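You operate a simulated robot arm through the tools that you are given. There is no shell and no other tool. Be economical: measure what you need, move in short steps, check, and stop when the job is done.

You are at the controls of a simulated robot arm. One attempt, no reset.

JOB
Layer two wool pads in the tray as on the printed card, then give them 3 strokes of oil.
Fine: use the top pads of the pile boards; turn the blue tank knob to OFF after and leave the tray under the spray head; the other pads stay dry and in place. Where these are worked on the way, their far stop is far enough and under half their travel is too little: blue tank knob.
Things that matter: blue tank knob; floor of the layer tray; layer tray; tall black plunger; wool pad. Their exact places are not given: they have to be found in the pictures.

It is judged by the outcome, as a careful person would: the job done as asked, and still so three seconds after it is handed in. It fails if anything else is knocked over, pushed out of place, dropped, spilled or broken.

ROBOT AND FRAMES
A 6-joint arm with a fingered hand on a trunk, on a base that drives. Base frame: it is fixed to the floor where the robot stands at the start and does not move with it; the origin is under the middle of the robot, x ahead of it, y to its left, z up. Lengths are in m, angles in degrees, forces in N, time in s.
With the tool pointing down near the work surface it reaches from about 0.36 to 0.82 m from the robot's upright axis, wherever it stands. Its first joint turns from -115.0 to 115.0 degrees. Places, roughly: blue tank knob [2.3, -2.5, 0.9]; floor of the layer tray [2, -2, 0.9]; layer tray [2, -2, 0.9]; tall black plunger [2.5, -2.2, 1.1]; wool pad [2, -1.5, 1.25]. Payload 4 kg.
The TCP is the grasp point between the finger pads, 0.026 m short of the fingertips. In the tool frame z runs along the fingers and y along their closing line. Largest opening 0.164 m; the body of the gripper starts 0.073 m behind the TCP. The gripper is a hand of 5 fingers: y runs from the thumb to the fingers, the wrist lies at [0, 0, -0.239] in the tool frame.
Orientation is that of the tool frame in the base frame, as [roll, pitch, yaw] about the fixed x, y, z axes, in that order (R = Rz(yaw) Ry(pitch) Rx(roll)). With the fingers straight down and closing along the base's y, the tool's x points along the base's -x, its y along +y and its z along -z.

CONTROLS
- The arm moves only by the tool move_arm. Its argument "commands" is a list of rows, each an object of numbers (a shift or turn left out is 0): "tx", "ty", "tz": the shift along the base's x, y, z in m; "wx", "wy", "wz": the turn, a rotation vector about the base's x, y, z in degrees. In form: [{"tx": .., "ty": .., "tz": .., "wx": .., "wy": .., "wz": ..}, ...]. A call has 1 to 8 rows; each row shifts and turns the commanded pose from where the row before left it. A row lasts 0.2 s, in which the tool goes at most 0.05 m and 8.6 degrees; a call with a longer step from one row to the next is refused whole. A pose out of reach is approached as far as the arm can. The call stops where the force on the tool passes 40 N (or 10 N more than at its start, if that is more) or the arm is blocked; 0.2 s more then pass. In this call time passes only in rows, and 0.2 s behind the last. The reply holds the time, the measured pose of the TCP, the force on the tool along the base axes, the opening and the grip force, in the units named above and with some noise, with the torque about the TCP (base axes, N m) and any sound that the robot's microphone picked up.
- Cameras (640 x 400 px; columns grow to the right, rows downward): "scene" is now at [0.0189, 0.165, 1.7055]; the picture's right is [-0.23, -0.97, 0.00], its down [-0.67, 0.16, -0.73] and it looks along [0.71, -0.17, -0.69] (base axes); focal length 276 px, centre (320, 200). "wrist" rides on the gripper at [0.051, -0.07, -0.094] in the tool frame; the picture's right is [0.81, 0.59, 0.00], its down [-0.43, 0.60, -0.68] and it looks along [-0.40, 0.55, 0.74] (tool axes); focal length 270 px, centre (320, 200).
- get_image(camera): a new picture of that camera. No time passes.
- slide_trunk(by): slides the trunk up (or, below 0, down) by that many m; the arm and the scene camera ride with it, the base frame stays. It gives what a move gives, with no picture.
- steer(legs): drives the robot by 1 to 6 legs, each [ahead, left, turn to the left] in m, m and degrees, along the robot's own axes; the way and the turn of a leg run together, so that a leg with both is an arc; at most 1.5 m and 180 degrees a leg. The arm and the cameras ride along, it lands a little off, and it stops where it bumps. It gives what a move gives.
- finger_targets(finger1, finger2, finger3, finger4, thumb_bend): sets how far each is bent, from 0 (flat) to 1 (curled in); at 0.3 the hand is open as for a grip, at 0.7 the pads meet at the TCP. One left out holds its place. A second passes; each finger stops where it meets its share of the squeeze, and holds until it gets a number again. It is the only way to open and close the hand. It gives what a move gives, with no picture; readings hold the bend of each and the force on the fingers (four entries, about 0 where the hand has none), thumb and palm.
- pan_tilt(pan, tilt): turns the head with the scene camera to pan (to the left, within 155 degrees either way) and tilt (down, from -29 to 69), counted from straight ahead of the robot. It gives what a move gives.
- pixel_to_xyz(camera, pixels): for up to 12 pixels [column, row] of the newest picture of that camera ("zoom" is the newest enlarged one), the place [x, y, z] in the base frame of the surface seen there, good to about 0.002 m. No time passes.
- close_up(camera, box): a new picture of the part [left, top, right, bottom] of that camera's present view, enlarged. No time passes.
- finish_job(): hands the job in; it is judged then, once.

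Go step by step. Measure first, check grasps and placings, and put right what went wrong. The budget is 90 turns and 82 pictures, counting those below and the enlarged ones. Unless the task says otherwise, let go and move clear before handing in, and close with one line.

The tools are called after ">>>" as a command line: name --argument value ..., lists and objects as JSON in quotes. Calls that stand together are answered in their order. move_arm: Moves the arm, as the interface text tells. Its arguments: {"type":"object","properties":{"commands":{"type":"array","items":{"type":"object","properties":{"tx":{"type":"number"},"ty":{"type":"number"},"tz":{"type":"number"},"wx":{"type":"number"},"wy":{"type":"number"},"wz":{"type":"number"}}}}},"required":["commands"]} The other tools are called the same way: slide_trunk (by) slides the trunk up or down; finger_targets (finger1, finger2, finger3, finger4, thumb_bend) moves the fingers one by one; steer (legs) drives the base; pan_tilt (pan, tilt) turns the head that bears the scene camera; get_image (camera) takes a picture; pixel_to_xyz (camera, pixels) gives the place of the surface under pixels of a picture; close_up (camera, box) takes an enlarged picture of a part of a camera's view; finish_job () hands the job in.

At the start:

```text
time: 0.0
tcp_pos: [0.5551, 0.2245, 1.0966]
tool_rot: [-180.0, 0.0, 180.0]
contact_force: [0.2, 0.0, 0.5]
moment: [0.0, -0.05, 0.0]
width: 0.164
grip_force: 0.1
shape: jaw
bend: [0.3, 0.3, 0.3, 0.3, 0.3]
finger forces: [0.1, 0.0, 0.1, 0.0, 0.0, 0.1]
trunk travel left (down, up): [-0.75, 0.24]
robot x, y, heading: [0.0024, 0.0041, 0.2]
head pan, tilt: [-13.6, 43.4]
```

scene: 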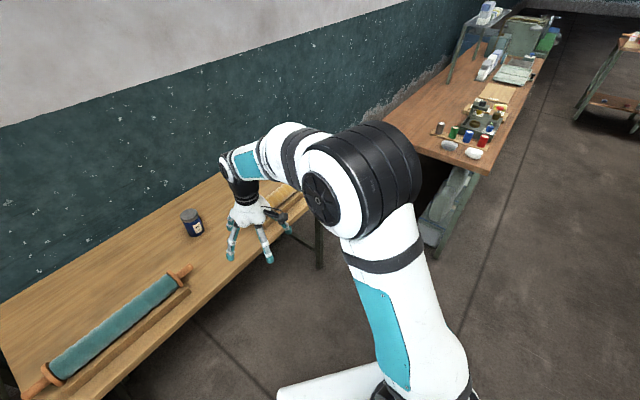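
wrist: 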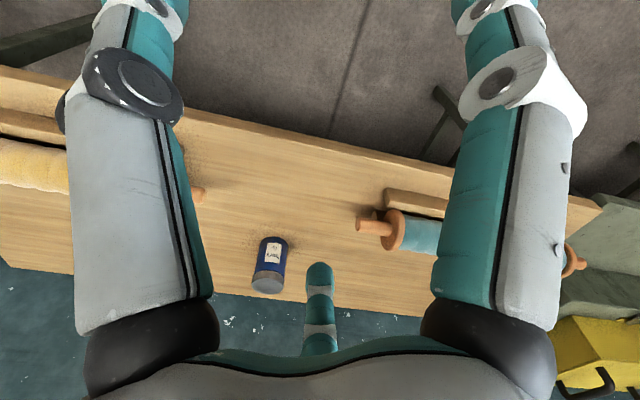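

The scene picture shows a bench ahead and a second bench at upper right (around pixel 490,100), likely the work area. I'll turn the head toward it.

>>> pan_tilt --pan -42 --tilt 22

>>> get_image --camera "scene"

>>> close_up --camera "scene" --box '[200, 50, 440, 200]'

```text
time: 0.9
tcp_pos: [0.5536, 0.2254, 1.0975]
tool_rot: [180.0, -0.1, 180.0]
contact_force: [0.8, -0.3, 0.1]
moment: [-0.03, 0.0, 0.01]
width: 0.1641
grip_force: 0.1
shape: jaw
bend: [0.3, 0.3, 0.3, 0.3, 0.3]
finger forces: [0.1, 0.0, 0.0, 0.0, 0.1, 0.0]
trunk travel left (down, up): [-0.75, 0.24]
robot x, y, heading: [-0.0021, -0.0, -0.0]
head pan, tilt: [-42.0, 22.0]
```

```text
79 pictures are left
```

scene: 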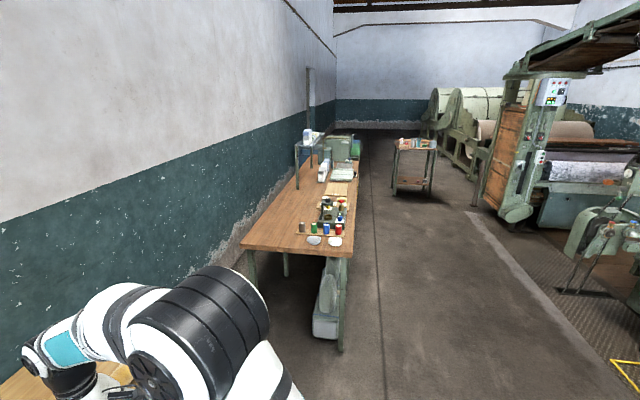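

```text
2.67 times, centred on (320, 125) of scene
```

zoom: 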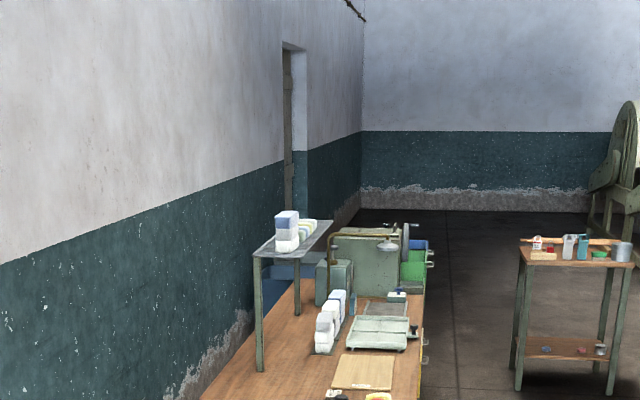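

The second bench runs away from me; in the zoom I see pad piles at (328,320), a tray at (380,330), a tank/spray unit behind and a rack with more pads at (288,230). I'll measure these.

>>> pixel_to_xyz --camera "zoom" --pixels '[[325, 322], [288, 218], [307, 224], [375, 345], [410, 330], [395, 296], [387, 245], [408, 230], [365, 372], [336, 275], [420, 390], [420, 270]]'

>>> pixel_to_xyz --camera "scene" --pixels '[[240, 245], [350, 257], [360, 165], [400, 140], [432, 142], [335, 240], [345, 345], [330, 310]]'

```text
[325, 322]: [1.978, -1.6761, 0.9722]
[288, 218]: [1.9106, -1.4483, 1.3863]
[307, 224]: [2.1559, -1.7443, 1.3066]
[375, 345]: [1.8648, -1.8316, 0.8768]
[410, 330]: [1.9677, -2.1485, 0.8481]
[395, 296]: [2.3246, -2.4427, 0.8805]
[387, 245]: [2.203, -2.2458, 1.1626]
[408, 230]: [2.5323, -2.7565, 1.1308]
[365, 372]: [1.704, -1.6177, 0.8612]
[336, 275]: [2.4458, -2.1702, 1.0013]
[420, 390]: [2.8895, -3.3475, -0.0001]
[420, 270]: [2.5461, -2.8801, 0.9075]
```

```text
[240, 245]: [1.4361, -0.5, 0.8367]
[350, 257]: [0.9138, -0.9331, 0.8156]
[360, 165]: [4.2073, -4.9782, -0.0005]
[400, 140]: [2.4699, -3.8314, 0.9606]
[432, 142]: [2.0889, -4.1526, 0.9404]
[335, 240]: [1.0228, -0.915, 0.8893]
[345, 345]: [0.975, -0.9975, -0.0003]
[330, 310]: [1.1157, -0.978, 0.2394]
```

The bench runs along about -50° heading, with its front edge toward the aisle, so I'll back off, turn and drive down the aisle parallel to it. Then I'll face the bench (heading 40°).

>>> steer --legs '[[-0.4, 0, 0], [0, 0, -50], [1.5, -0.25, 0], [1.5, 0, 0], [0, 0, 90]]'

>>> pan_tilt --pan 0 --tilt 40

>>> get_image --camera "scene"

```text
refused: leg 3 is longer than a leg can be; nothing moved
```

```text
time: 2.0
tcp_pos: [0.5537, 0.2248, 1.0973]
tool_rot: [-180.0, 0.1, -179.9]
contact_force: [0.0, 0.3, -0.1]
moment: [0.02, 0.02, -0.02]
width: 0.1638
grip_force: 0.1
shape: jaw
bend: [0.3, 0.3, 0.3, 0.3, 0.3]
finger forces: [0.1, 0.0, 0.0, 0.0, 0.0, 0.1]
trunk travel left (down, up): [-0.75, 0.24]
robot x, y, heading: [-0.0035, 0.0003, 0.1]
head pan, tilt: [0.0, 40.0]
```

```text
77 pictures are left
```

scene: 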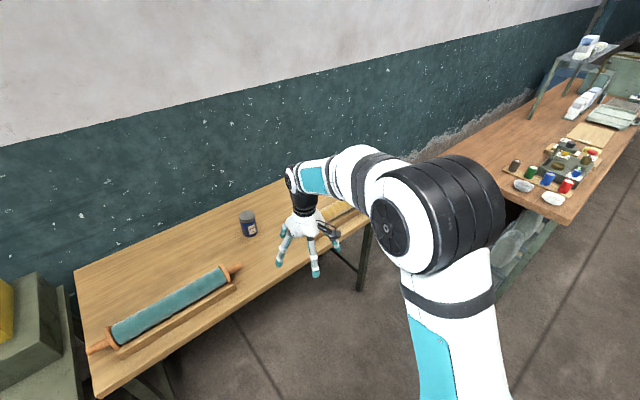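

Leg 3 was slightly too long, so I'll split it up.

>>> steer --legs '[[-0.4, 0, 0], [0, 0, -50], [1.4, -0.25, 0], [1.45, 0, 0], [0.1, 0, 0], [0, 0, 90]]'

>>> get_image --camera "scene"

```text
time: 24.8
tcp_pos: [1.6338, -1.8467, 1.0971]
tool_rot: [-180.0, 0.0, -138.9]
contact_force: [-0.1, 0.1, -0.5]
moment: [0.01, 0.0, -0.01]
width: 0.1641
grip_force: 0.1
shape: jaw
bend: [0.3, 0.3, 0.3, 0.3, 0.3]
finger forces: [0.0, 0.0, 0.0, 0.1, 0.1, 0.0]
trunk travel left (down, up): [-0.75, 0.24]
robot x, y, heading: [1.3643, -2.3817, 41.1]
head pan, tilt: [0.0, 40.0]
```

```text
76 pictures are left
```

scene: 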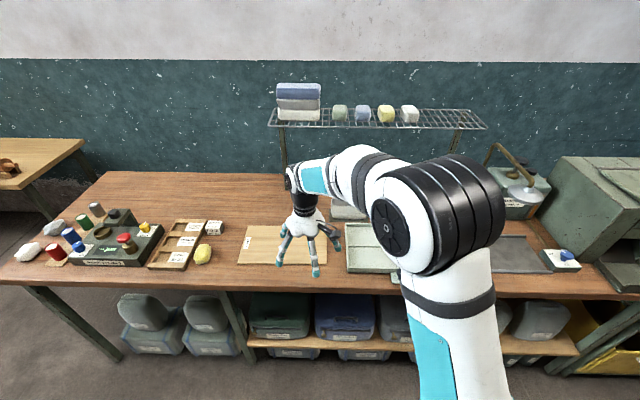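

I'm facing the bench, with the tray at (370,248), the blue knob at (567,255) and the spray unit at upper right hidden behind the arm. I'll drive right and raise the trunk for an unobstructed view.

>>> steer --legs '[[0, -0.6, 0]]'

>>> slide_trunk --by 0.2

>>> pan_tilt --pan 12 --tilt 45

>>> get_image --camera "scene"

>>> close_up --camera "scene" --box '[100, 80, 420, 280]'

```text
time: 28.2
tcp_pos: [2.0249, -2.2966, 1.0986]
tool_rot: [-180.0, 0.0, -138.8]
contact_force: [-0.2, 0.6, -0.3]
moment: [0.01, 0.03, 0.0]
width: 0.1638
grip_force: 0.1
shape: jaw
bend: [0.3, 0.3, 0.3, 0.3, 0.3]
finger forces: [0.0, 0.1, 0.0, 0.0, 0.0, 0.0]
trunk travel left (down, up): [-0.75, 0.24]
robot x, y, heading: [1.7543, -2.8303, 41.3]
head pan, tilt: [0.0, 40.0]
```

```text
time: 30.4
tcp_pos: [2.0254, -2.296, 1.2966]
tool_rot: [179.9, 0.0, -138.8]
contact_force: [-0.5, -0.1, 0.0]
moment: [0.02, -0.02, 0.02]
width: 0.1639
grip_force: 0.0
shape: jaw
bend: [0.3, 0.3, 0.3, 0.3, 0.3]
finger forces: [0.0, 0.0, 0.0, 0.0, 0.1, 0.1]
trunk travel left (down, up): [-0.95, 0.04]
robot x, y, heading: [1.7592, -2.8256, 41.3]
head pan, tilt: [0.0, 40.0]
```

```text
time: 31.1
tcp_pos: [2.0252, -2.2965, 1.2973]
tool_rot: [-179.9, 0.0, -138.8]
contact_force: [0.6, -0.5, -0.1]
moment: [0.0, 0.0, 0.01]
width: 0.1637
grip_force: 0.1
shape: jaw
bend: [0.3, 0.3, 0.3, 0.3, 0.3]
finger forces: [0.1, 0.0, 0.0, 0.0, 0.1, 0.1]
trunk travel left (down, up): [-0.95, 0.04]
robot x, y, heading: [1.7504, -2.8275, 41.1]
head pan, tilt: [12.0, 45.0]
```

```text
75 pictures are left
```

scene: 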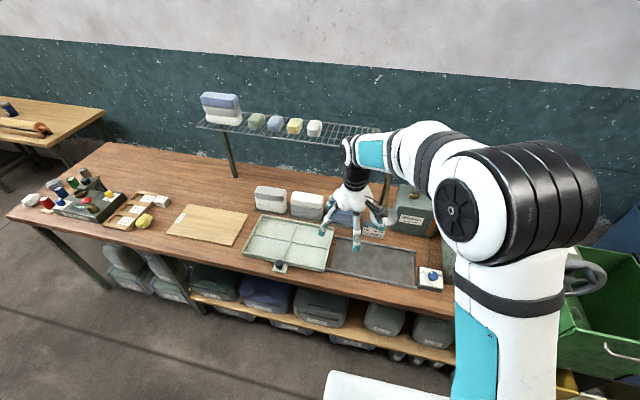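

```text
2.00 times, centred on (260, 180) of scene
```

zoom: 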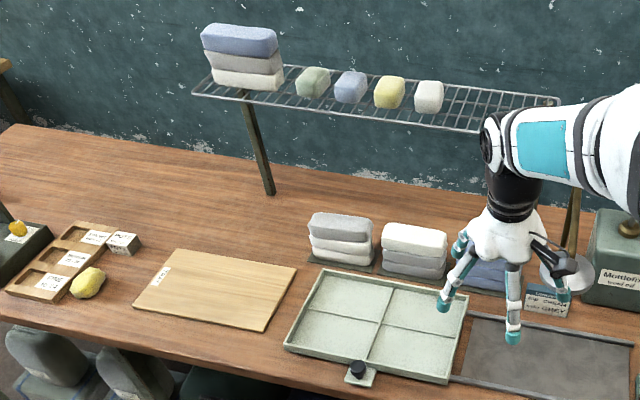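

Behind the tray are three pile boards, and a printed card is at zoom (548,300). I'll close up on the card and on the knob and tray details.

>>> close_up --camera "scene" --box '[320, 190, 448, 290]'

>>> get_image --camera "wrist"

```text
4.00 times, centred on (384, 240) of scene
```

zoom: 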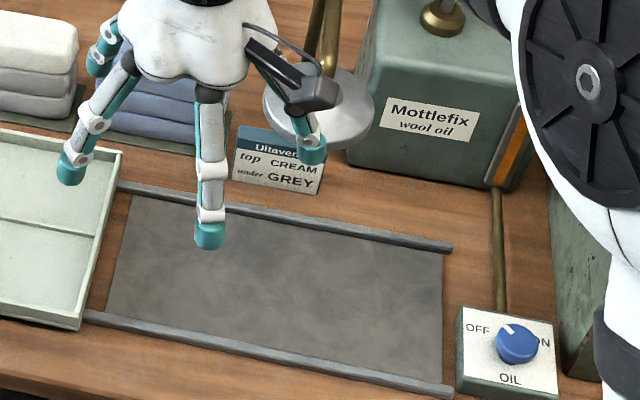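

```text
72 pictures are left
```

wrist: 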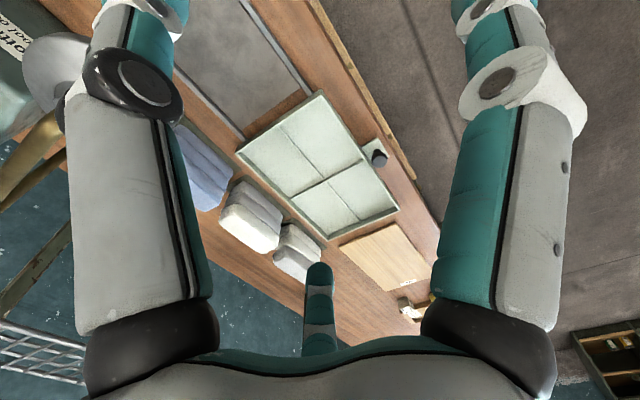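

The card reads "top CREAM, under GREY", and the knob is on the box at zoom (517,345). The tray slides on rails under the spray head. I'll sweep the arm left to see the tank and plunger.

>>> move_arm --commands '[{"tx": -0.033, "ty": 0.037}, {"tx": -0.033, "ty": 0.037}, {"tx": -0.033, "ty": 0.037}, {"tx": -0.033, "ty": 0.037}, {"tx": -0.033, "ty": 0.037}, {"tx": -0.033, "ty": 0.037}, {"tx": -0.033, "ty": 0.037}, {"tx": -0.033, "ty": 0.037}]'

>>> pan_tilt --pan -10 --tilt 45

>>> get_image --camera "scene"

```text
time: 32.9
tcp_pos: [1.7605, -2.0499, 1.2808]
tool_rot: [179.7, 0.3, -138.8]
contact_force: [0.2, -0.3, -0.6]
moment: [-0.02, -0.02, 0.0]
width: 0.1639
grip_force: 0.0
shape: jaw
bend: [0.3, 0.3, 0.3, 0.3, 0.3]
finger forces: [0.0, 0.0, 0.0, 0.0, 0.1, 0.1]
out of reach, approached as far as the arm can: row 7, 8
trunk travel left (down, up): [-0.95, 0.04]
robot x, y, heading: [1.7562, -2.8312, 41.3]
head pan, tilt: [12.0, 45.0]
```

```text
time: 33.8
tcp_pos: [1.763, -2.0498, 1.2802]
tool_rot: [179.8, 0.3, -138.9]
contact_force: [0.4, -0.1, 0.5]
moment: [0.0, -0.03, 0.02]
width: 0.164
grip_force: 0.1
shape: jaw
bend: [0.3, 0.3, 0.3, 0.3, 0.3]
finger forces: [0.1, 0.1, 0.1, 0.0, 0.0, 0.1]
trunk travel left (down, up): [-0.95, 0.04]
robot x, y, heading: [1.7579, -2.8287, 41.4]
head pan, tilt: [-10.0, 45.0]
```

```text
71 pictures are left
```

scene: 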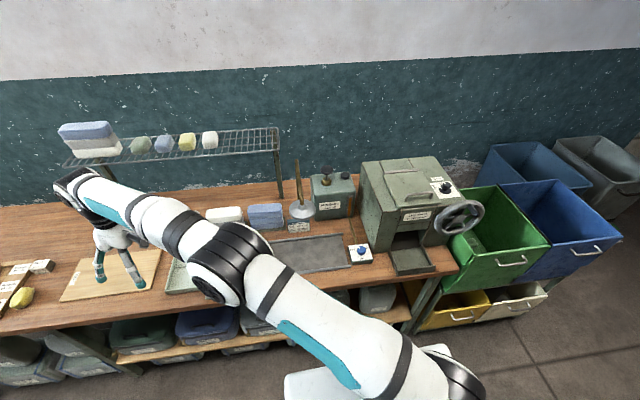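

>>> close_up --camera "scene" --box '[200, 140, 392, 290]'

>>> pixel_to_xyz --camera "zoom" --pixels '[[424, 92], [424, 115], [470, 108], [545, 367], [340, 235], [400, 300], [215, 240], [80, 245], [440, 140], [325, 60], [515, 375], [330, 280]]'

>>> close_up --camera "scene" --box '[336, 230, 384, 268]'

```text
2.67 times, centred on (296, 215) of scene
```

zoom: 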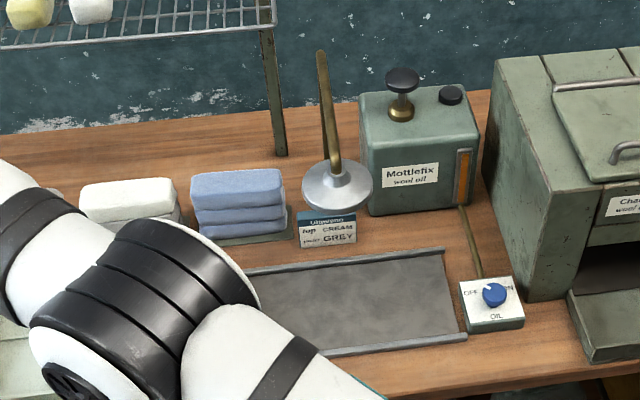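

```text
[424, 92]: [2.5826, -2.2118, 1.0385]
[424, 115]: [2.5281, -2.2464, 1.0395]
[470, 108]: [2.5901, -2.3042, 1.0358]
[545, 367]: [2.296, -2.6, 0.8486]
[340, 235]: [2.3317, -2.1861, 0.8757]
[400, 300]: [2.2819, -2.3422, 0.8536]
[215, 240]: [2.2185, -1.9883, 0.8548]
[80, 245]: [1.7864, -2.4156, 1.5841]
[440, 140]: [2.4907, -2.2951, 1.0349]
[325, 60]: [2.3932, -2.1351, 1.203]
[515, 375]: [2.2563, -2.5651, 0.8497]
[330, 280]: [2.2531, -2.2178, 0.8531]
```

```text
10.53 times, centred on (360, 249) of scene
```

zoom: 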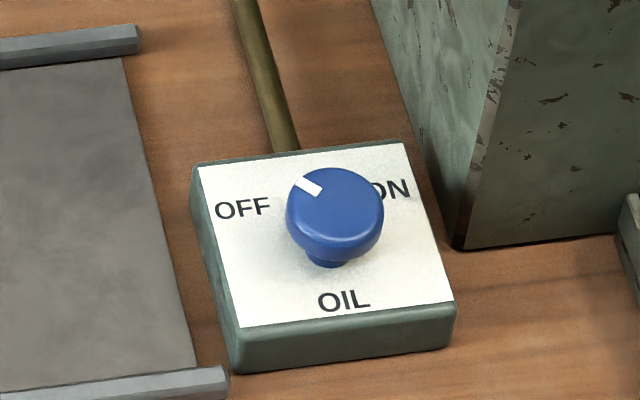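

The knob pointer looks to be at OFF now, so it needs ON first. The bell-shaped spray head is over the rails' right half, and the plunger sits on the tank at zoom (402,80). I'll bring the arm back, then move the robot left and nearer the bench.

>>> move_arm --commands '[{"tx": 0.033, "ty": -0.037}, {"tx": 0.033, "ty": -0.037}, {"tx": 0.033, "ty": -0.037}, {"tx": 0.033, "ty": -0.037}, {"tx": 0.033, "ty": -0.037}, {"tx": 0.02, "ty": -0.045}, {"tx": 0.0, "ty": -0.04}, {"tx": 0.0, "ty": -0.04}]'

>>> steer --legs '[[0.2, 0.3, -1.2]]'

>>> pan_tilt --pan 8 --tilt 52

>>> get_image --camera "scene"

```text
time: 35.6
tcp_pos: [1.9489, -2.3607, 1.2817]
tool_rot: [180.0, 0.0, -138.7]
contact_force: [-0.8, -0.8, 0.9]
moment: [0.02, 0.0, 0.01]
width: 0.1638
grip_force: 0.0
shape: jaw
bend: [0.3, 0.3, 0.3, 0.3, 0.3]
finger forces: [0.0, 0.0, 0.0, 0.0, 0.0, 0.0]
trunk travel left (down, up): [-0.95, 0.04]
robot x, y, heading: [1.7592, -2.8269, 41.0]
head pan, tilt: [-10.0, 45.0]
```

```text
time: 37.9
tcp_pos: [1.9132, -1.9994, 1.2818]
tool_rot: [-180.0, 0.0, -139.8]
contact_force: [0.0, 0.6, 0.0]
moment: [-0.06, 0.0, 0.0]
width: 0.164
grip_force: 0.1
shape: jaw
bend: [0.3, 0.3, 0.3, 0.3, 0.3]
finger forces: [0.0, 0.0, 0.1, 0.0, 0.0, 0.1]
trunk travel left (down, up): [-0.95, 0.04]
robot x, y, heading: [1.7123, -2.4673, 40.1]
head pan, tilt: [-10.0, 45.0]
```

```text
time: 38.7
tcp_pos: [1.9119, -2.0004, 1.2821]
tool_rot: [-180.0, 0.0, -139.8]
contact_force: [0.5, 0.1, 0.3]
moment: [0.0, -0.01, -0.01]
width: 0.1637
grip_force: 0.0
shape: jaw
bend: [0.3, 0.3, 0.3, 0.3, 0.3]
finger forces: [0.1, 0.0, 0.0, 0.0, 0.0, 0.0]
trunk travel left (down, up): [-0.95, 0.04]
robot x, y, heading: [1.7131, -2.4711, 40.1]
head pan, tilt: [8.0, 52.0]
```

```text
68 pictures are left
```

scene: 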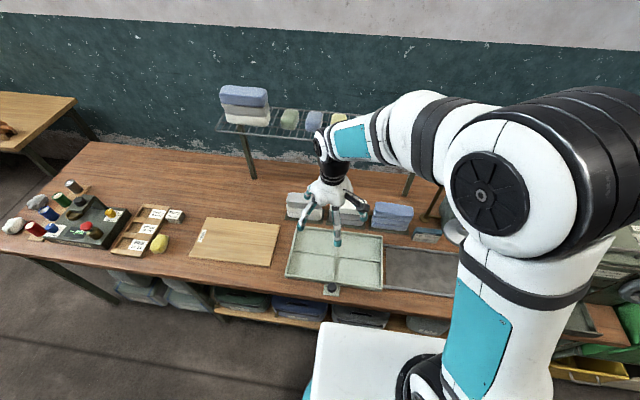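

The base's white front edge (380,322) shows how close I am to the bench. I'll measure it, and zoom into piles and tray.

>>> close_up --camera "scene" --box '[264, 170, 456, 300]'

>>> pixel_to_xyz --camera "scene" --pixels '[[340, 325], [440, 340], [330, 296], [310, 388], [285, 278], [380, 291], [302, 228], [382, 235], [248, 95], [225, 312], [330, 287], [235, 130]]'

```text
3.08 times, centred on (360, 235) of scene
```

zoom: 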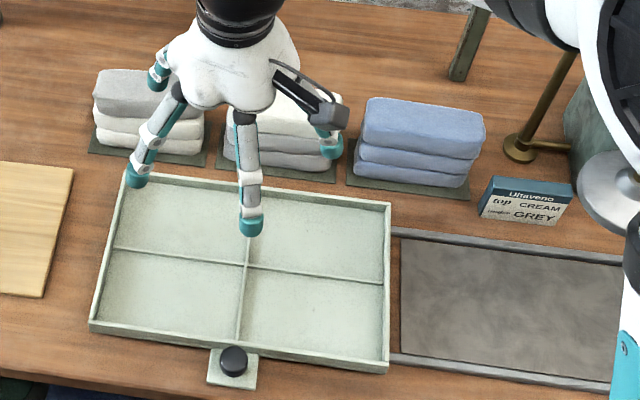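

```text
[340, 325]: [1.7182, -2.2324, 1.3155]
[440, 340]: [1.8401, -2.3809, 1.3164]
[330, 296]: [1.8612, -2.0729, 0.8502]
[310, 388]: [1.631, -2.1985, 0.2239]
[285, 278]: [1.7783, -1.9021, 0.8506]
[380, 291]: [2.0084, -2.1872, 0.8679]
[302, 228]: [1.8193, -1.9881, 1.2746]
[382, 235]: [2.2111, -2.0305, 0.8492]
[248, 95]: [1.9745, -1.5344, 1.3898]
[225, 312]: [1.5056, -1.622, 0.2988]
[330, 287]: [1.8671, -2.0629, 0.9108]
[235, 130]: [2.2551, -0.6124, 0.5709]
```

Measurements are fine, but the hand hides parts of the piles. I'll move it right and slightly back, and look again.

>>> move_arm --commands '[{"tx": 0.025, "ty": -0.042}, {"tx": 0.025, "ty": -0.042}, {"tx": 0.025, "ty": -0.042}, {"tx": 0.025, "ty": -0.042}, {"tx": 0.025, "ty": -0.042}]'

>>> close_up --camera "scene" --box '[264, 170, 456, 300]'

```text
time: 39.9
tcp_pos: [2.0391, -2.2098, 1.2791]
tool_rot: [-180.0, 0.0, -139.8]
contact_force: [0.6, -0.4, 0.8]
moment: [0.01, 0.04, -0.05]
width: 0.1639
grip_force: 0.1
shape: jaw
bend: [0.3, 0.3, 0.3, 0.3, 0.3]
finger forces: [0.1, 0.0, 0.0, 0.1, 0.0, 0.1]
trunk travel left (down, up): [-0.95, 0.04]
robot x, y, heading: [1.7138, -2.4687, 40.2]
head pan, tilt: [8.0, 52.0]
```

```text
3.08 times, centred on (360, 235) of scene
```

zoom: 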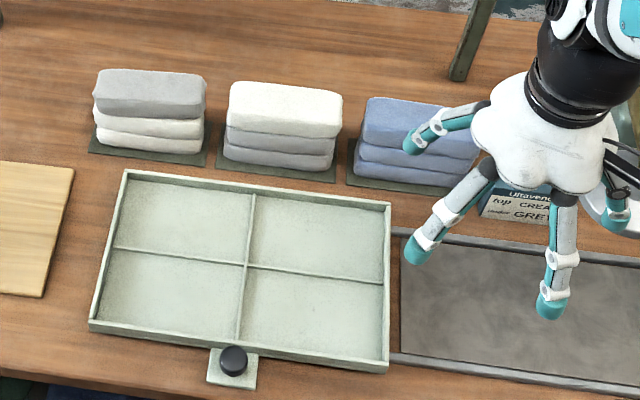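

>>> pixel_to_xyz --camera "zoom" --pixels '[[105, 72], [200, 78], [97, 106], [197, 113], [150, 85], [235, 84], [337, 97], [230, 120], [335, 132], [285, 105], [100, 128], [97, 142]]'

>>> pixel_to_xyz --camera "zoom" --pixels '[[127, 173], [388, 204], [92, 325], [387, 368], [180, 215], [310, 310], [249, 232], [232, 352], [480, 375], [480, 250], [230, 380], [235, 362]]'

```text
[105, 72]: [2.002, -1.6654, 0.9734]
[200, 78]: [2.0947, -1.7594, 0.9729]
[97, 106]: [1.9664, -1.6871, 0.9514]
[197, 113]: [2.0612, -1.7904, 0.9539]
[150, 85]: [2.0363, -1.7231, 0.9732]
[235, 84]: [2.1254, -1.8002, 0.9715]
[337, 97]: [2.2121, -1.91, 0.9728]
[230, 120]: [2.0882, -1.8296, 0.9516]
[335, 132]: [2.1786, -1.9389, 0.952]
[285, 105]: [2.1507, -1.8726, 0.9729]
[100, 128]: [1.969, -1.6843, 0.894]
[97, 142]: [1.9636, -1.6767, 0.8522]
```

```text
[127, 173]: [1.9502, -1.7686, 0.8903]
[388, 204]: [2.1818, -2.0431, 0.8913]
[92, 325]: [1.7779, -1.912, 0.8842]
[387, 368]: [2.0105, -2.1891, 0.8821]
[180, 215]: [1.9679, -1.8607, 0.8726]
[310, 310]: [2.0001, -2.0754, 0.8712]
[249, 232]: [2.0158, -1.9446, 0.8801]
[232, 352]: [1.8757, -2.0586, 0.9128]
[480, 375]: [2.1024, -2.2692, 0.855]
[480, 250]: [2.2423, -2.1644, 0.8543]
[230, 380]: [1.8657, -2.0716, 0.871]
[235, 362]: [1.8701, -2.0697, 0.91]
```

Card order: grey under, cream on top. The left pile's top is grey and the middle pile's top is cream, both at z≈0.973, and the tray floor is at 0.872. I'll check the rack's front edge height and position before reaching over the piles.

>>> close_up --camera "scene" --box '[200, 70, 360, 170]'

>>> move_arm --commands '[{"tx": -0.02, "ty": 0.035, "tz": -0.01, "wz": -8.5}, {"tx": -0.02, "ty": 0.035, "tz": -0.01, "wz": -8.5}, {"tx": -0.02, "ty": 0.035, "tz": -0.01, "wz": -8.5}, {"tx": -0.02, "ty": 0.035, "tz": -0.01, "wz": -8.5}, {"wz": -8.5, "tz": -0.01}, {"wz": -8.5, "tz": -0.01}, {"wz": -8.5}, {"wz": -8.5}]'

```text
4.00 times, centred on (280, 120) of scene
```

zoom: 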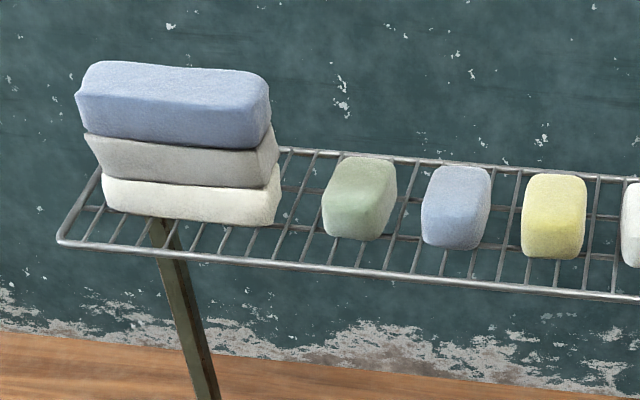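

```text
time: 41.7
tcp_pos: [1.9576, -2.0694, 1.2214]
tool_rot: [-180.0, 0.0, 152.0]
contact_force: [-0.1, 0.7, 0.1]
moment: [-0.01, -0.03, 0.0]
width: 0.1639
grip_force: 0.1
shape: jaw
bend: [0.3, 0.3, 0.3, 0.3, 0.3]
finger forces: [0.1, 0.0, 0.1, 0.1, 0.1, 0.0]
trunk travel left (down, up): [-0.95, 0.04]
robot x, y, heading: [1.7135, -2.469, 40.6]
head pan, tilt: [8.0, 52.0]
```

>>> pixel_to_xyz --camera "zoom" --pixels '[[60, 242], [200, 253], [300, 263], [500, 285], [100, 175], [600, 296]]'

>>> move_arm --commands '[{"tx": 0.0, "ty": 0.04, "tz": -0.01, "wz": -7.3}, {"tx": 0.0, "ty": 0.04, "tz": -0.01, "wz": -7.3}, {"tx": 0.0, "ty": 0.04, "tz": -0.01, "wz": -7.25}, {"tx": 0.0, "ty": 0.04, "tz": -0.01}]'

>>> get_image --camera "wrist"

```text
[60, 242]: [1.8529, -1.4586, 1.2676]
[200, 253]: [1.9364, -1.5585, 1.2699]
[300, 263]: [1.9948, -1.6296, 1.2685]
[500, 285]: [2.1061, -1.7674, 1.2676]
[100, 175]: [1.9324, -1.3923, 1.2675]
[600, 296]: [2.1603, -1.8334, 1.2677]
```

```text
time: 42.7
tcp_pos: [1.9586, -1.9077, 1.1805]
tool_rot: [-180.0, 0.0, 130.2]
contact_force: [0.3, 0.7, 0.1]
moment: [-0.03, -0.03, -0.01]
width: 0.1639
grip_force: 0.1
shape: jaw
bend: [0.3, 0.3, 0.3, 0.3, 0.3]
finger forces: [0.1, 0.0, 0.1, 0.0, 0.1, 0.1]
trunk travel left (down, up): [-0.95, 0.04]
robot x, y, heading: [1.7117, -2.4628, 40.2]
head pan, tilt: [8.0, 52.0]
```

```text
64 pictures are left
```

wrist: 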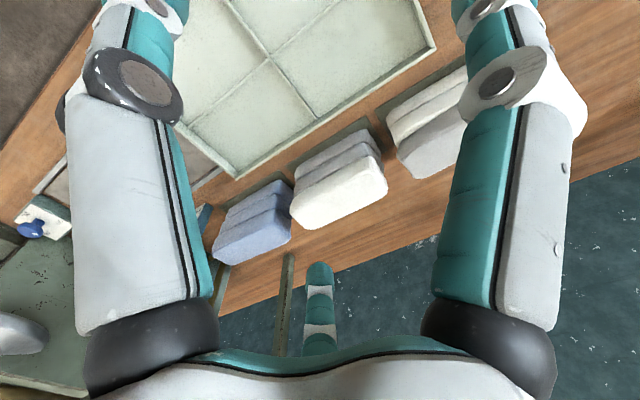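

The rack rail front edge is at n≈0.475 (z 1.268), right behind the piles, so I must tilt the hand back about 15° when grasping. I'll measure the pad tops in the wrist picture.

>>> pixel_to_xyz --camera "wrist" --pixels '[[293, 203], [368, 158], [386, 190], [306, 226], [340, 192], [335, 205], [400, 148], [455, 118], [410, 175], [430, 150], [450, 165], [325, 180]]'

>>> close_up --camera "wrist" --box '[200, 60, 480, 260]'

```text
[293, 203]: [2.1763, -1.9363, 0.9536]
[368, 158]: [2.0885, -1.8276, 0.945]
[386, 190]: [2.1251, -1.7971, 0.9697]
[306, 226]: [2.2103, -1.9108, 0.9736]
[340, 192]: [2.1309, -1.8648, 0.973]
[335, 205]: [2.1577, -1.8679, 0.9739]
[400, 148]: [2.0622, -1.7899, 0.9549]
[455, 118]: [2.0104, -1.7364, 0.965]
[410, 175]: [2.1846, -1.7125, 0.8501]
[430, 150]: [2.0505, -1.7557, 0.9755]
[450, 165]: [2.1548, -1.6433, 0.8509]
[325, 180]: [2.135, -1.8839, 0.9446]
```

```text
2.00 times, centred on (340, 160) of wrist
```

zoom: 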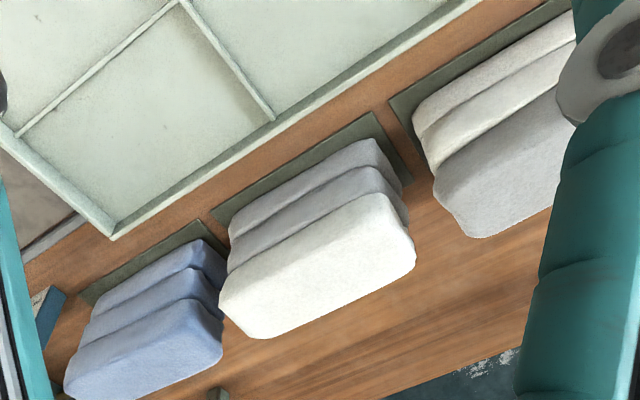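

Both piles are at n≈0.438, with the left centre at about (2.029,-1.725) and the middle at (2.150,-1.867). Pads are about 0.142×0.055×0.039. I'll shift the robot left 0.28 m for reach, and tilt the hand 15°.

>>> steer --legs '[[0, 0.28, 0]]'

>>> get_image --camera "scene"

>>> pixel_to_xyz --camera "wrist" --pixels '[[340, 192]]'

```text
time: 44.7
tcp_pos: [1.779, -1.6951, 1.1822]
tool_rot: [-179.9, 0.0, 130.1]
contact_force: [0.1, -0.8, 0.2]
moment: [-0.02, -0.01, -0.01]
width: 0.1638
grip_force: 0.0
shape: jaw
bend: [0.3, 0.3, 0.3, 0.3, 0.3]
finger forces: [0.1, 0.0, 0.0, 0.0, 0.0, 0.0]
trunk travel left (down, up): [-0.95, 0.04]
robot x, y, heading: [1.5361, -2.254, 39.9]
head pan, tilt: [8.0, 52.0]
```

```text
62 pictures are left
```

scene: 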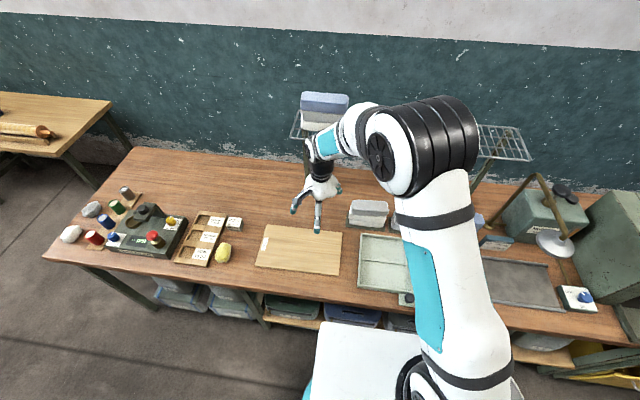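

```text
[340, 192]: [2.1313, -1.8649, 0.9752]
```

The robot is at the left-pile station. I'll tilt the hand 12° (wrist toward me) and move above the grey pad.

>>> move_arm --commands '[{"wx": 3.87, "wy": -4.58}, {"wx": 3.87, "wy": -4.58}, {"tx": 0.042, "ty": -0.005, "tz": -0.018}, {"tx": 0.042, "ty": -0.005, "tz": -0.018}, {"tx": 0.042, "ty": -0.005, "tz": -0.018}, {"tx": 0.042, "ty": -0.005, "tz": -0.018}, {"tx": 0.041, "ty": -0.005, "tz": -0.018}, {"tx": 0.041, "ty": -0.005, "tz": -0.018}]'

>>> get_image --camera "scene"

>>> get_image --camera "wrist"

```text
time: 46.5
tcp_pos: [2.0322, -1.7264, 1.0738]
tool_rot: [168.1, -0.1, 130.1]
contact_force: [0.0, -0.7, 0.7]
moment: [-0.04, 0.04, -0.01]
width: 0.1639
grip_force: 0.1
shape: jaw
bend: [0.3, 0.3, 0.3, 0.3, 0.3]
finger forces: [0.1, 0.0, 0.0, 0.0, 0.0, 0.1]
trunk travel left (down, up): [-0.95, 0.04]
robot x, y, heading: [1.5323, -2.2566, 39.8]
head pan, tilt: [8.0, 52.0]
```

```text
61 pictures are left
```

scene: 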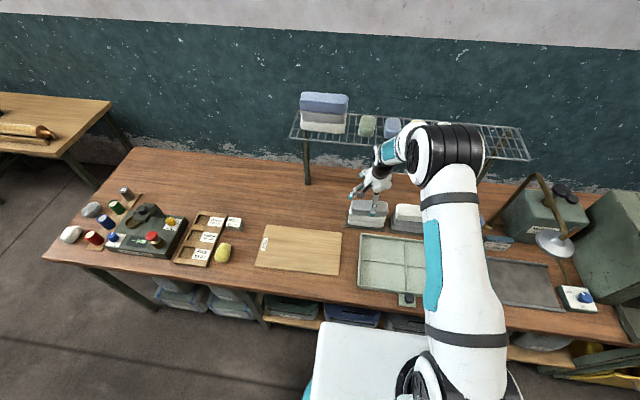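

```text
60 pictures are left
```

wrist: 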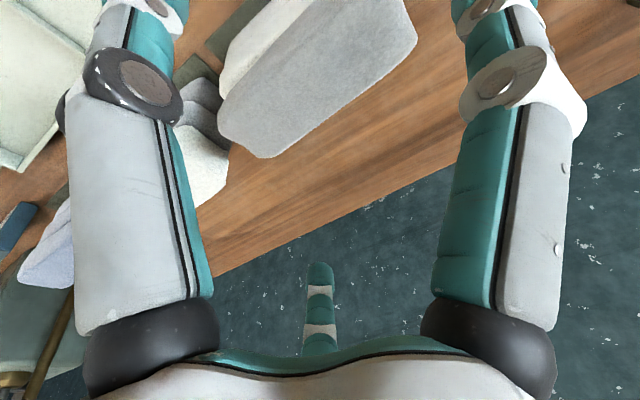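

The hand is over the grey pad, which appears at (318,75). I'll measure its top corners for a precise centre.

>>> pixel_to_xyz --camera "wrist" --pixels '[[275, 157], [218, 105], [408, 55], [415, 30], [320, 75], [345, 45], [300, 110], [270, 50], [215, 85], [275, 20]]'

```text
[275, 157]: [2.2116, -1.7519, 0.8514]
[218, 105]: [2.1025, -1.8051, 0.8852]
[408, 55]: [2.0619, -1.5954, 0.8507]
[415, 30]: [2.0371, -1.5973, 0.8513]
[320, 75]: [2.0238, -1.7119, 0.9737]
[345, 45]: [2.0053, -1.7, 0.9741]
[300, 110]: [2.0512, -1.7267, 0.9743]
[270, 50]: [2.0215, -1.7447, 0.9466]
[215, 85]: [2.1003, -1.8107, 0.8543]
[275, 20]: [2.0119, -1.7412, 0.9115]
```

The top is at z=0.974 and the pad centre agrees with my estimate. I'll descend to TCP z≈0.965 and close gently.

>>> move_arm --commands '[{"tx": -0.003, "ty": 0.002, "tz": -0.03}, {"tz": -0.03}, {"tz": -0.03}, {"tz": -0.018}]'

>>> get_image --camera "wrist"

>>> close_up --camera "scene" --box '[290, 110, 450, 240]'

```text
time: 47.5
tcp_pos: [2.0285, -1.723, 0.9657]
tool_rot: [168.1, 0.0, 130.1]
contact_force: [-1.1, -0.4, -0.3]
moment: [0.01, 0.0, 0.0]
width: 0.1637
grip_force: 0.0
shape: jaw
bend: [0.3, 0.3, 0.3, 0.3, 0.3]
finger forces: [0.0, 0.0, 0.1, 0.1, 0.1, 0.0]
trunk travel left (down, up): [-0.95, 0.04]
robot x, y, heading: [1.533, -2.2567, 39.6]
head pan, tilt: [8.0, 52.0]
```

```text
59 pictures are left
```

wrist: 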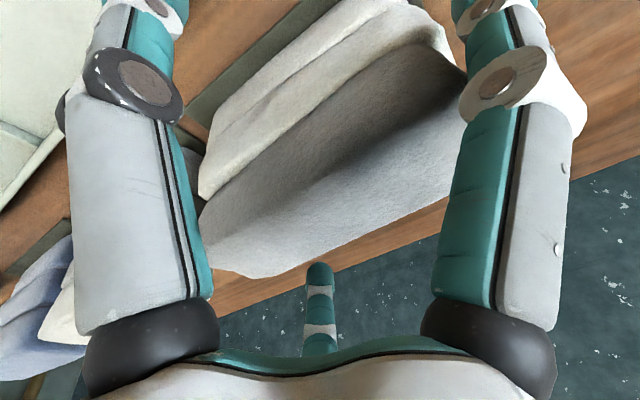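

```text
3.08 times, centred on (370, 175) of scene
```

zoom: 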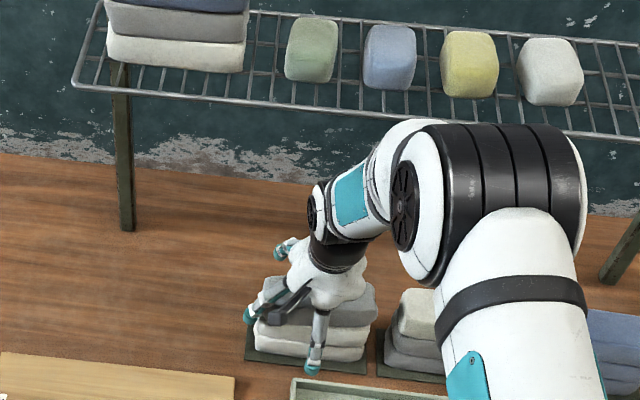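

I want to verify finger positions relative to the pad before closing, so I'll measure the fingertips in the zoom.

>>> pixel_to_xyz --camera "zoom" --pixels '[[315, 366], [250, 316], [280, 250], [318, 340], [270, 310], [262, 345], [300, 355]]'

>>> pixel_to_xyz --camera "wrist" --pixels '[[150, 90], [500, 90], [320, 280], [180, 250], [450, 250], [140, 20], [490, 20], [230, 10]]'

```text
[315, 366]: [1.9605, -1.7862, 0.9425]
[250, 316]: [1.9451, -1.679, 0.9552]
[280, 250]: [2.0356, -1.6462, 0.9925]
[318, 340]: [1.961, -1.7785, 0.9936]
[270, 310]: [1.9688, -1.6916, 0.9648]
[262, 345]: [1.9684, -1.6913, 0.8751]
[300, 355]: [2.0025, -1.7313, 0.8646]
```

```text
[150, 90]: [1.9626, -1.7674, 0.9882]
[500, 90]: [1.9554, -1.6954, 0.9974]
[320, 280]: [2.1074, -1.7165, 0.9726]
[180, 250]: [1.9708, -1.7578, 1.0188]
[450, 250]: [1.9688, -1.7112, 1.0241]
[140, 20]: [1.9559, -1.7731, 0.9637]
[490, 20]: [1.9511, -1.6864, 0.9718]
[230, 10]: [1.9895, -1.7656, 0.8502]
```

The digits fan radially: thumb on the near side, two fingers far side, two at the pad's ends. I'll grip with the thumb and the two far fingers (2,3), in stages.

>>> finger_targets --finger2 0.5 --finger3 0.5 --thumb_bend 0.5

>>> get_image --camera "wrist"

```text
time: 48.5
tcp_pos: [2.0287, -1.7228, 0.9669]
tool_rot: [167.9, 0.0, 130.1]
contact_force: [0.0, -0.2, -0.2]
moment: [-0.05, 0.01, 0.03]
width: 0.0738
grip_force: 0.1
shape: fingers
bend: [0.3, 0.5, 0.5, 0.3, 0.5]
finger forces: [0.1, 0.0, 0.3, 0.0, 0.1, 0.0]
trunk travel left (down, up): [-0.95, 0.04]
robot x, y, heading: [1.5321, -2.257, 39.9]
head pan, tilt: [8.0, 52.0]
```

```text
57 pictures are left
```

wrist: 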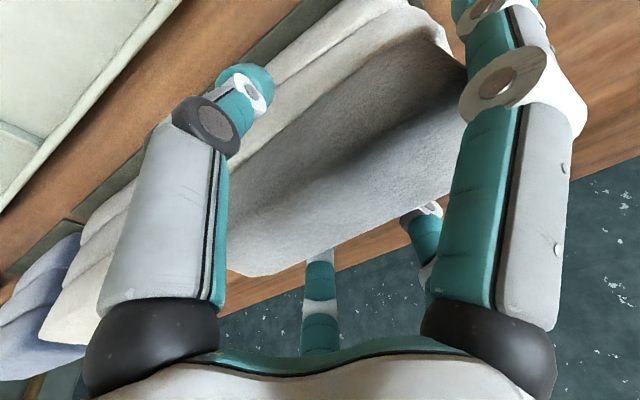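

>>> pixel_to_xyz --camera "wrist" --pixels '[[240, 75], [245, 95], [425, 235], [320, 265], [290, 110], [260, 190]]'

>>> finger_targets --finger2 0.6 --finger3 0.6 --thumb_bend 0.6

```text
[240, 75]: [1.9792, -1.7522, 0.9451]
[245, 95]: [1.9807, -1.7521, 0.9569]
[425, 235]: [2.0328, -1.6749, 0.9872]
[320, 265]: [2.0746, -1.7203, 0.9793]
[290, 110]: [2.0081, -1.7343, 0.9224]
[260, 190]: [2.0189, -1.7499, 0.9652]
```

```text
time: 49.5
tcp_pos: [2.0281, -1.723, 0.966]
tool_rot: [168.0, 0.0, 130.1]
contact_force: [-0.1, 1.1, 0.6]
moment: [0.01, -0.04, 0.03]
width: 0.072
grip_force: 8.5
shape: fingers
bend: [0.29, 0.55, 0.54, 0.29, 0.56]
finger forces: [1.3, 4.3, 5.1, 1.2, 6.1, 0.0]
trunk travel left (down, up): [-0.95, 0.04]
robot x, y, heading: [1.5281, -2.2528, 40.3]
head pan, tilt: [8.0, 52.0]
```

The grip holds at 8.5 N. I'll lift 5 cm and check that only one pad comes up.

>>> move_arm --commands '[{"tz": 0.02}, {"tz": 0.03}]'

>>> close_up --camera "scene" --box '[290, 110, 450, 240]'

>>> get_image --camera "wrist"

```text
time: 50.1
tcp_pos: [2.0282, -1.7239, 1.0175]
tool_rot: [168.0, 0.0, 130.2]
contact_force: [-0.9, 0.3, -0.7]
moment: [0.03, 0.02, 0.0]
width: 0.0724
grip_force: 8.9
shape: fingers
bend: [0.29, 0.55, 0.55, 0.29, 0.56]
finger forces: [1.4, 4.3, 4.9, 1.3, 6.4, 0.1]
trunk travel left (down, up): [-0.95, 0.04]
robot x, y, heading: [1.5266, -2.2553, 40.1]
head pan, tilt: [8.0, 52.0]
```

```text
3.08 times, centred on (370, 175) of scene
```

zoom: 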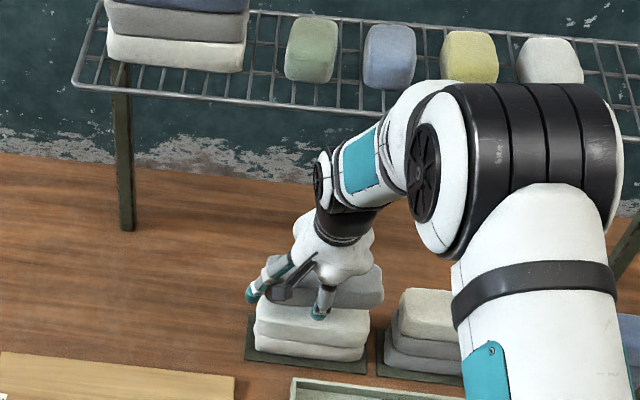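

```text
55 pictures are left
```

wrist: 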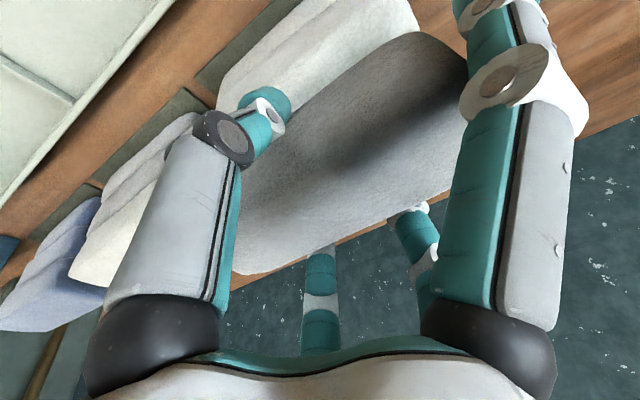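

Only the grey pad came up. I'll carry it back over the front of the piles and then over the tray centre (1.980,-1.978).

>>> move_arm --commands '[{"tz": 0.035}, {"tx": -0.0306, "ty": -0.0258}, {"tx": -0.0306, "ty": -0.0258}, {"tx": -0.0306, "ty": -0.0258}, {"tx": -0.0306, "ty": -0.0258}, {"tx": -0.0306, "ty": -0.0258}]'

>>> move_arm --commands '[{"tx": 0.0261, "ty": -0.0309}, {"tx": 0.0261, "ty": -0.0309}, {"tx": 0.0261, "ty": -0.0309}, {"tx": 0.0261, "ty": -0.0309}, {"tz": -0.04}, {"tz": -0.04}]'

>>> get_image --camera "wrist"

>>> get_image --camera "scene"

```text
time: 51.5
tcp_pos: [1.8715, -1.8528, 1.0521]
tool_rot: [168.0, 0.0, 130.0]
contact_force: [0.3, 0.6, -0.3]
moment: [0.0, 0.0, 0.0]
width: 0.0721
grip_force: 9.2
shape: fingers
bend: [0.29, 0.55, 0.55, 0.29, 0.56]
finger forces: [1.3, 4.3, 4.9, 1.3, 6.4, 0.1]
trunk travel left (down, up): [-0.95, 0.04]
robot x, y, heading: [1.5314, -2.2562, 39.7]
head pan, tilt: [8.0, 52.0]
```

```text
time: 52.9
tcp_pos: [1.9731, -1.9818, 0.9692]
tool_rot: [169.6, 0.6, 137.9]
contact_force: [0.3, 1.2, 0.6]
moment: [-0.02, 0.03, 0.05]
width: 0.0722
grip_force: 8.6
shape: fingers
bend: [0.29, 0.55, 0.55, 0.29, 0.56]
finger forces: [1.5, 4.2, 4.8, 1.2, 6.4, 0.0]
trunk travel left (down, up): [-0.95, 0.04]
robot x, y, heading: [1.5293, -2.2555, 39.8]
head pan, tilt: [8.0, 52.0]
```

```text
54 pictures are left
```

wrist: 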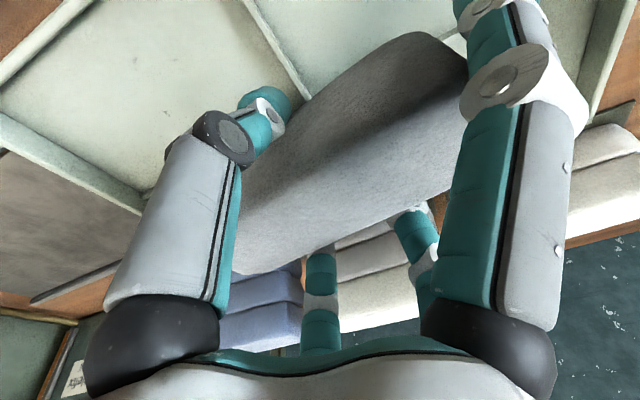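

```text
53 pictures are left
```

scene: 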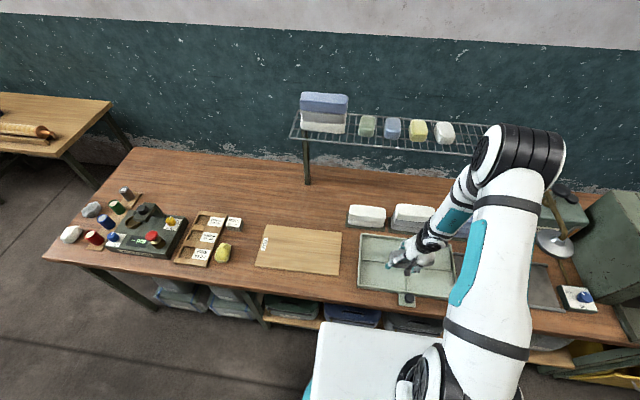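

The orientation reads yaw 137.9 instead of 130, possibly a lag or joint limit. I'll make a small null-ish move to see whether it settles.

>>> move_arm --commands '[{"tz": -0.002}, {"tz": -0.002}]'

```text
time: 53.5
tcp_pos: [1.9787, -1.977, 0.9672]
tool_rot: [168.0, -0.1, 130.1]
contact_force: [0.8, 0.1, -1.0]
moment: [0.0, 0.04, -0.02]
width: 0.0722
grip_force: 9.5
shape: fingers
bend: [0.29, 0.55, 0.55, 0.29, 0.56]
finger forces: [1.3, 4.1, 4.8, 1.2, 6.2, 0.0]
trunk travel left (down, up): [-0.95, 0.04]
robot x, y, heading: [1.5289, -2.2516, 39.7]
head pan, tilt: [8.0, 52.0]
```

It was only lag; the pose is right now. I'll lower slowly and watch the force for contact.

>>> move_arm --commands '[{"tz": -0.02}, {"tz": -0.02}, {"tz": -0.006}]'

>>> move_arm --commands '[{"tz": -0.004}, {"tz": -0.003}]'

>>> get_image --camera "wrist"

```text
time: 54.3
tcp_pos: [1.9788, -1.9776, 0.9227]
tool_rot: [167.9, -0.1, 130.0]
contact_force: [-2.4, -0.9, 13.4]
moment: [-0.35, 0.44, 0.0]
width: 0.0723
grip_force: 17.1
shape: fingers
bend: [0.29, 0.55, 0.55, 0.29, 0.57]
finger forces: [1.2, 4.7, 5.4, 1.0, 22.8, 0.0]
trunk travel left (down, up): [-0.95, 0.04]
robot x, y, heading: [1.5341, -2.2533, 39.7]
head pan, tilt: [8.0, 52.0]
```

```text
time: 54.7
tcp_pos: [1.9776, -1.9783, 0.9213]
tool_rot: [167.8, 0.1, 130.1]
contact_force: [-7.9, -6.1, 36.6]
moment: [-0.99, 1.21, 0.0]
width: 0.0721
grip_force: 29.1
shape: fingers
bend: [0.29, 0.55, 0.55, 0.29, 0.59]
finger forces: [0.8, 4.5, 5.1, 0.6, 46.2, 0.0]
trunk travel left (down, up): [-0.95, 0.04]
robot x, y, heading: [1.5325, -2.2531, 39.9]
head pan, tilt: [8.0, 52.0]
stopped in row 2: the force on the tool passed its limit at 45 N (the readings are from after the stop); the commanded pose is now the measured one
```

```text
52 pictures are left
```

wrist: 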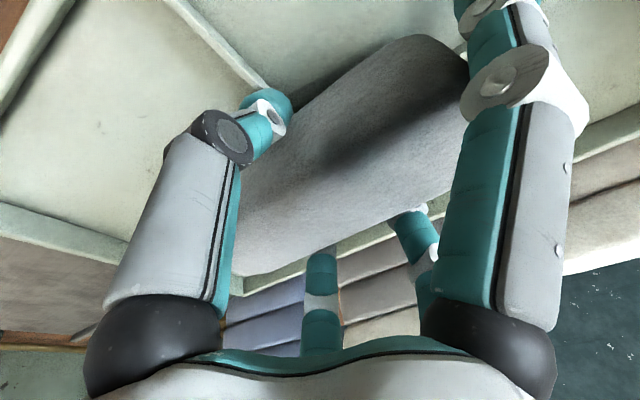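

The thumb tip is pressing on the tray's centre rib (46 N). I'll back up 4 mm to unload it and then release; the pad will settle only a few mm.

>>> move_arm --commands '[{"tz": 0.004}]'

>>> close_up --camera "scene" --box '[350, 200, 500, 320]'

```text
time: 55.1
tcp_pos: [1.979, -1.9764, 0.9226]
tool_rot: [168.0, 0.0, 130.2]
contact_force: [0.1, -1.1, 3.0]
moment: [-0.13, 0.12, 0.01]
width: 0.0722
grip_force: 10.7
shape: fingers
bend: [0.29, 0.56, 0.55, 0.29, 0.56]
finger forces: [1.2, 4.1, 4.6, 1.1, 10.0, 0.1]
trunk travel left (down, up): [-0.95, 0.04]
robot x, y, heading: [1.5308, -2.2552, 39.9]
head pan, tilt: [8.0, 52.0]
```

```text
3.33 times, centred on (425, 260) of scene
```

zoom: 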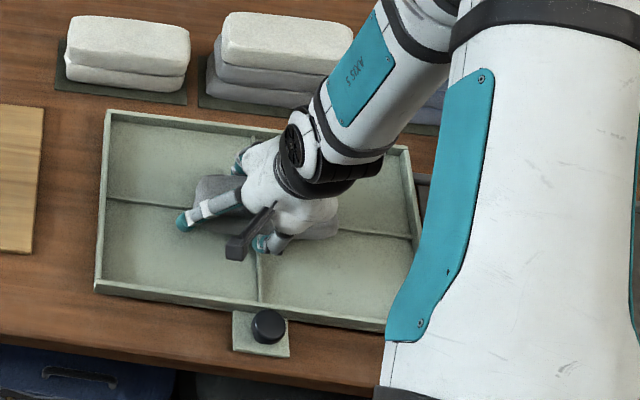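

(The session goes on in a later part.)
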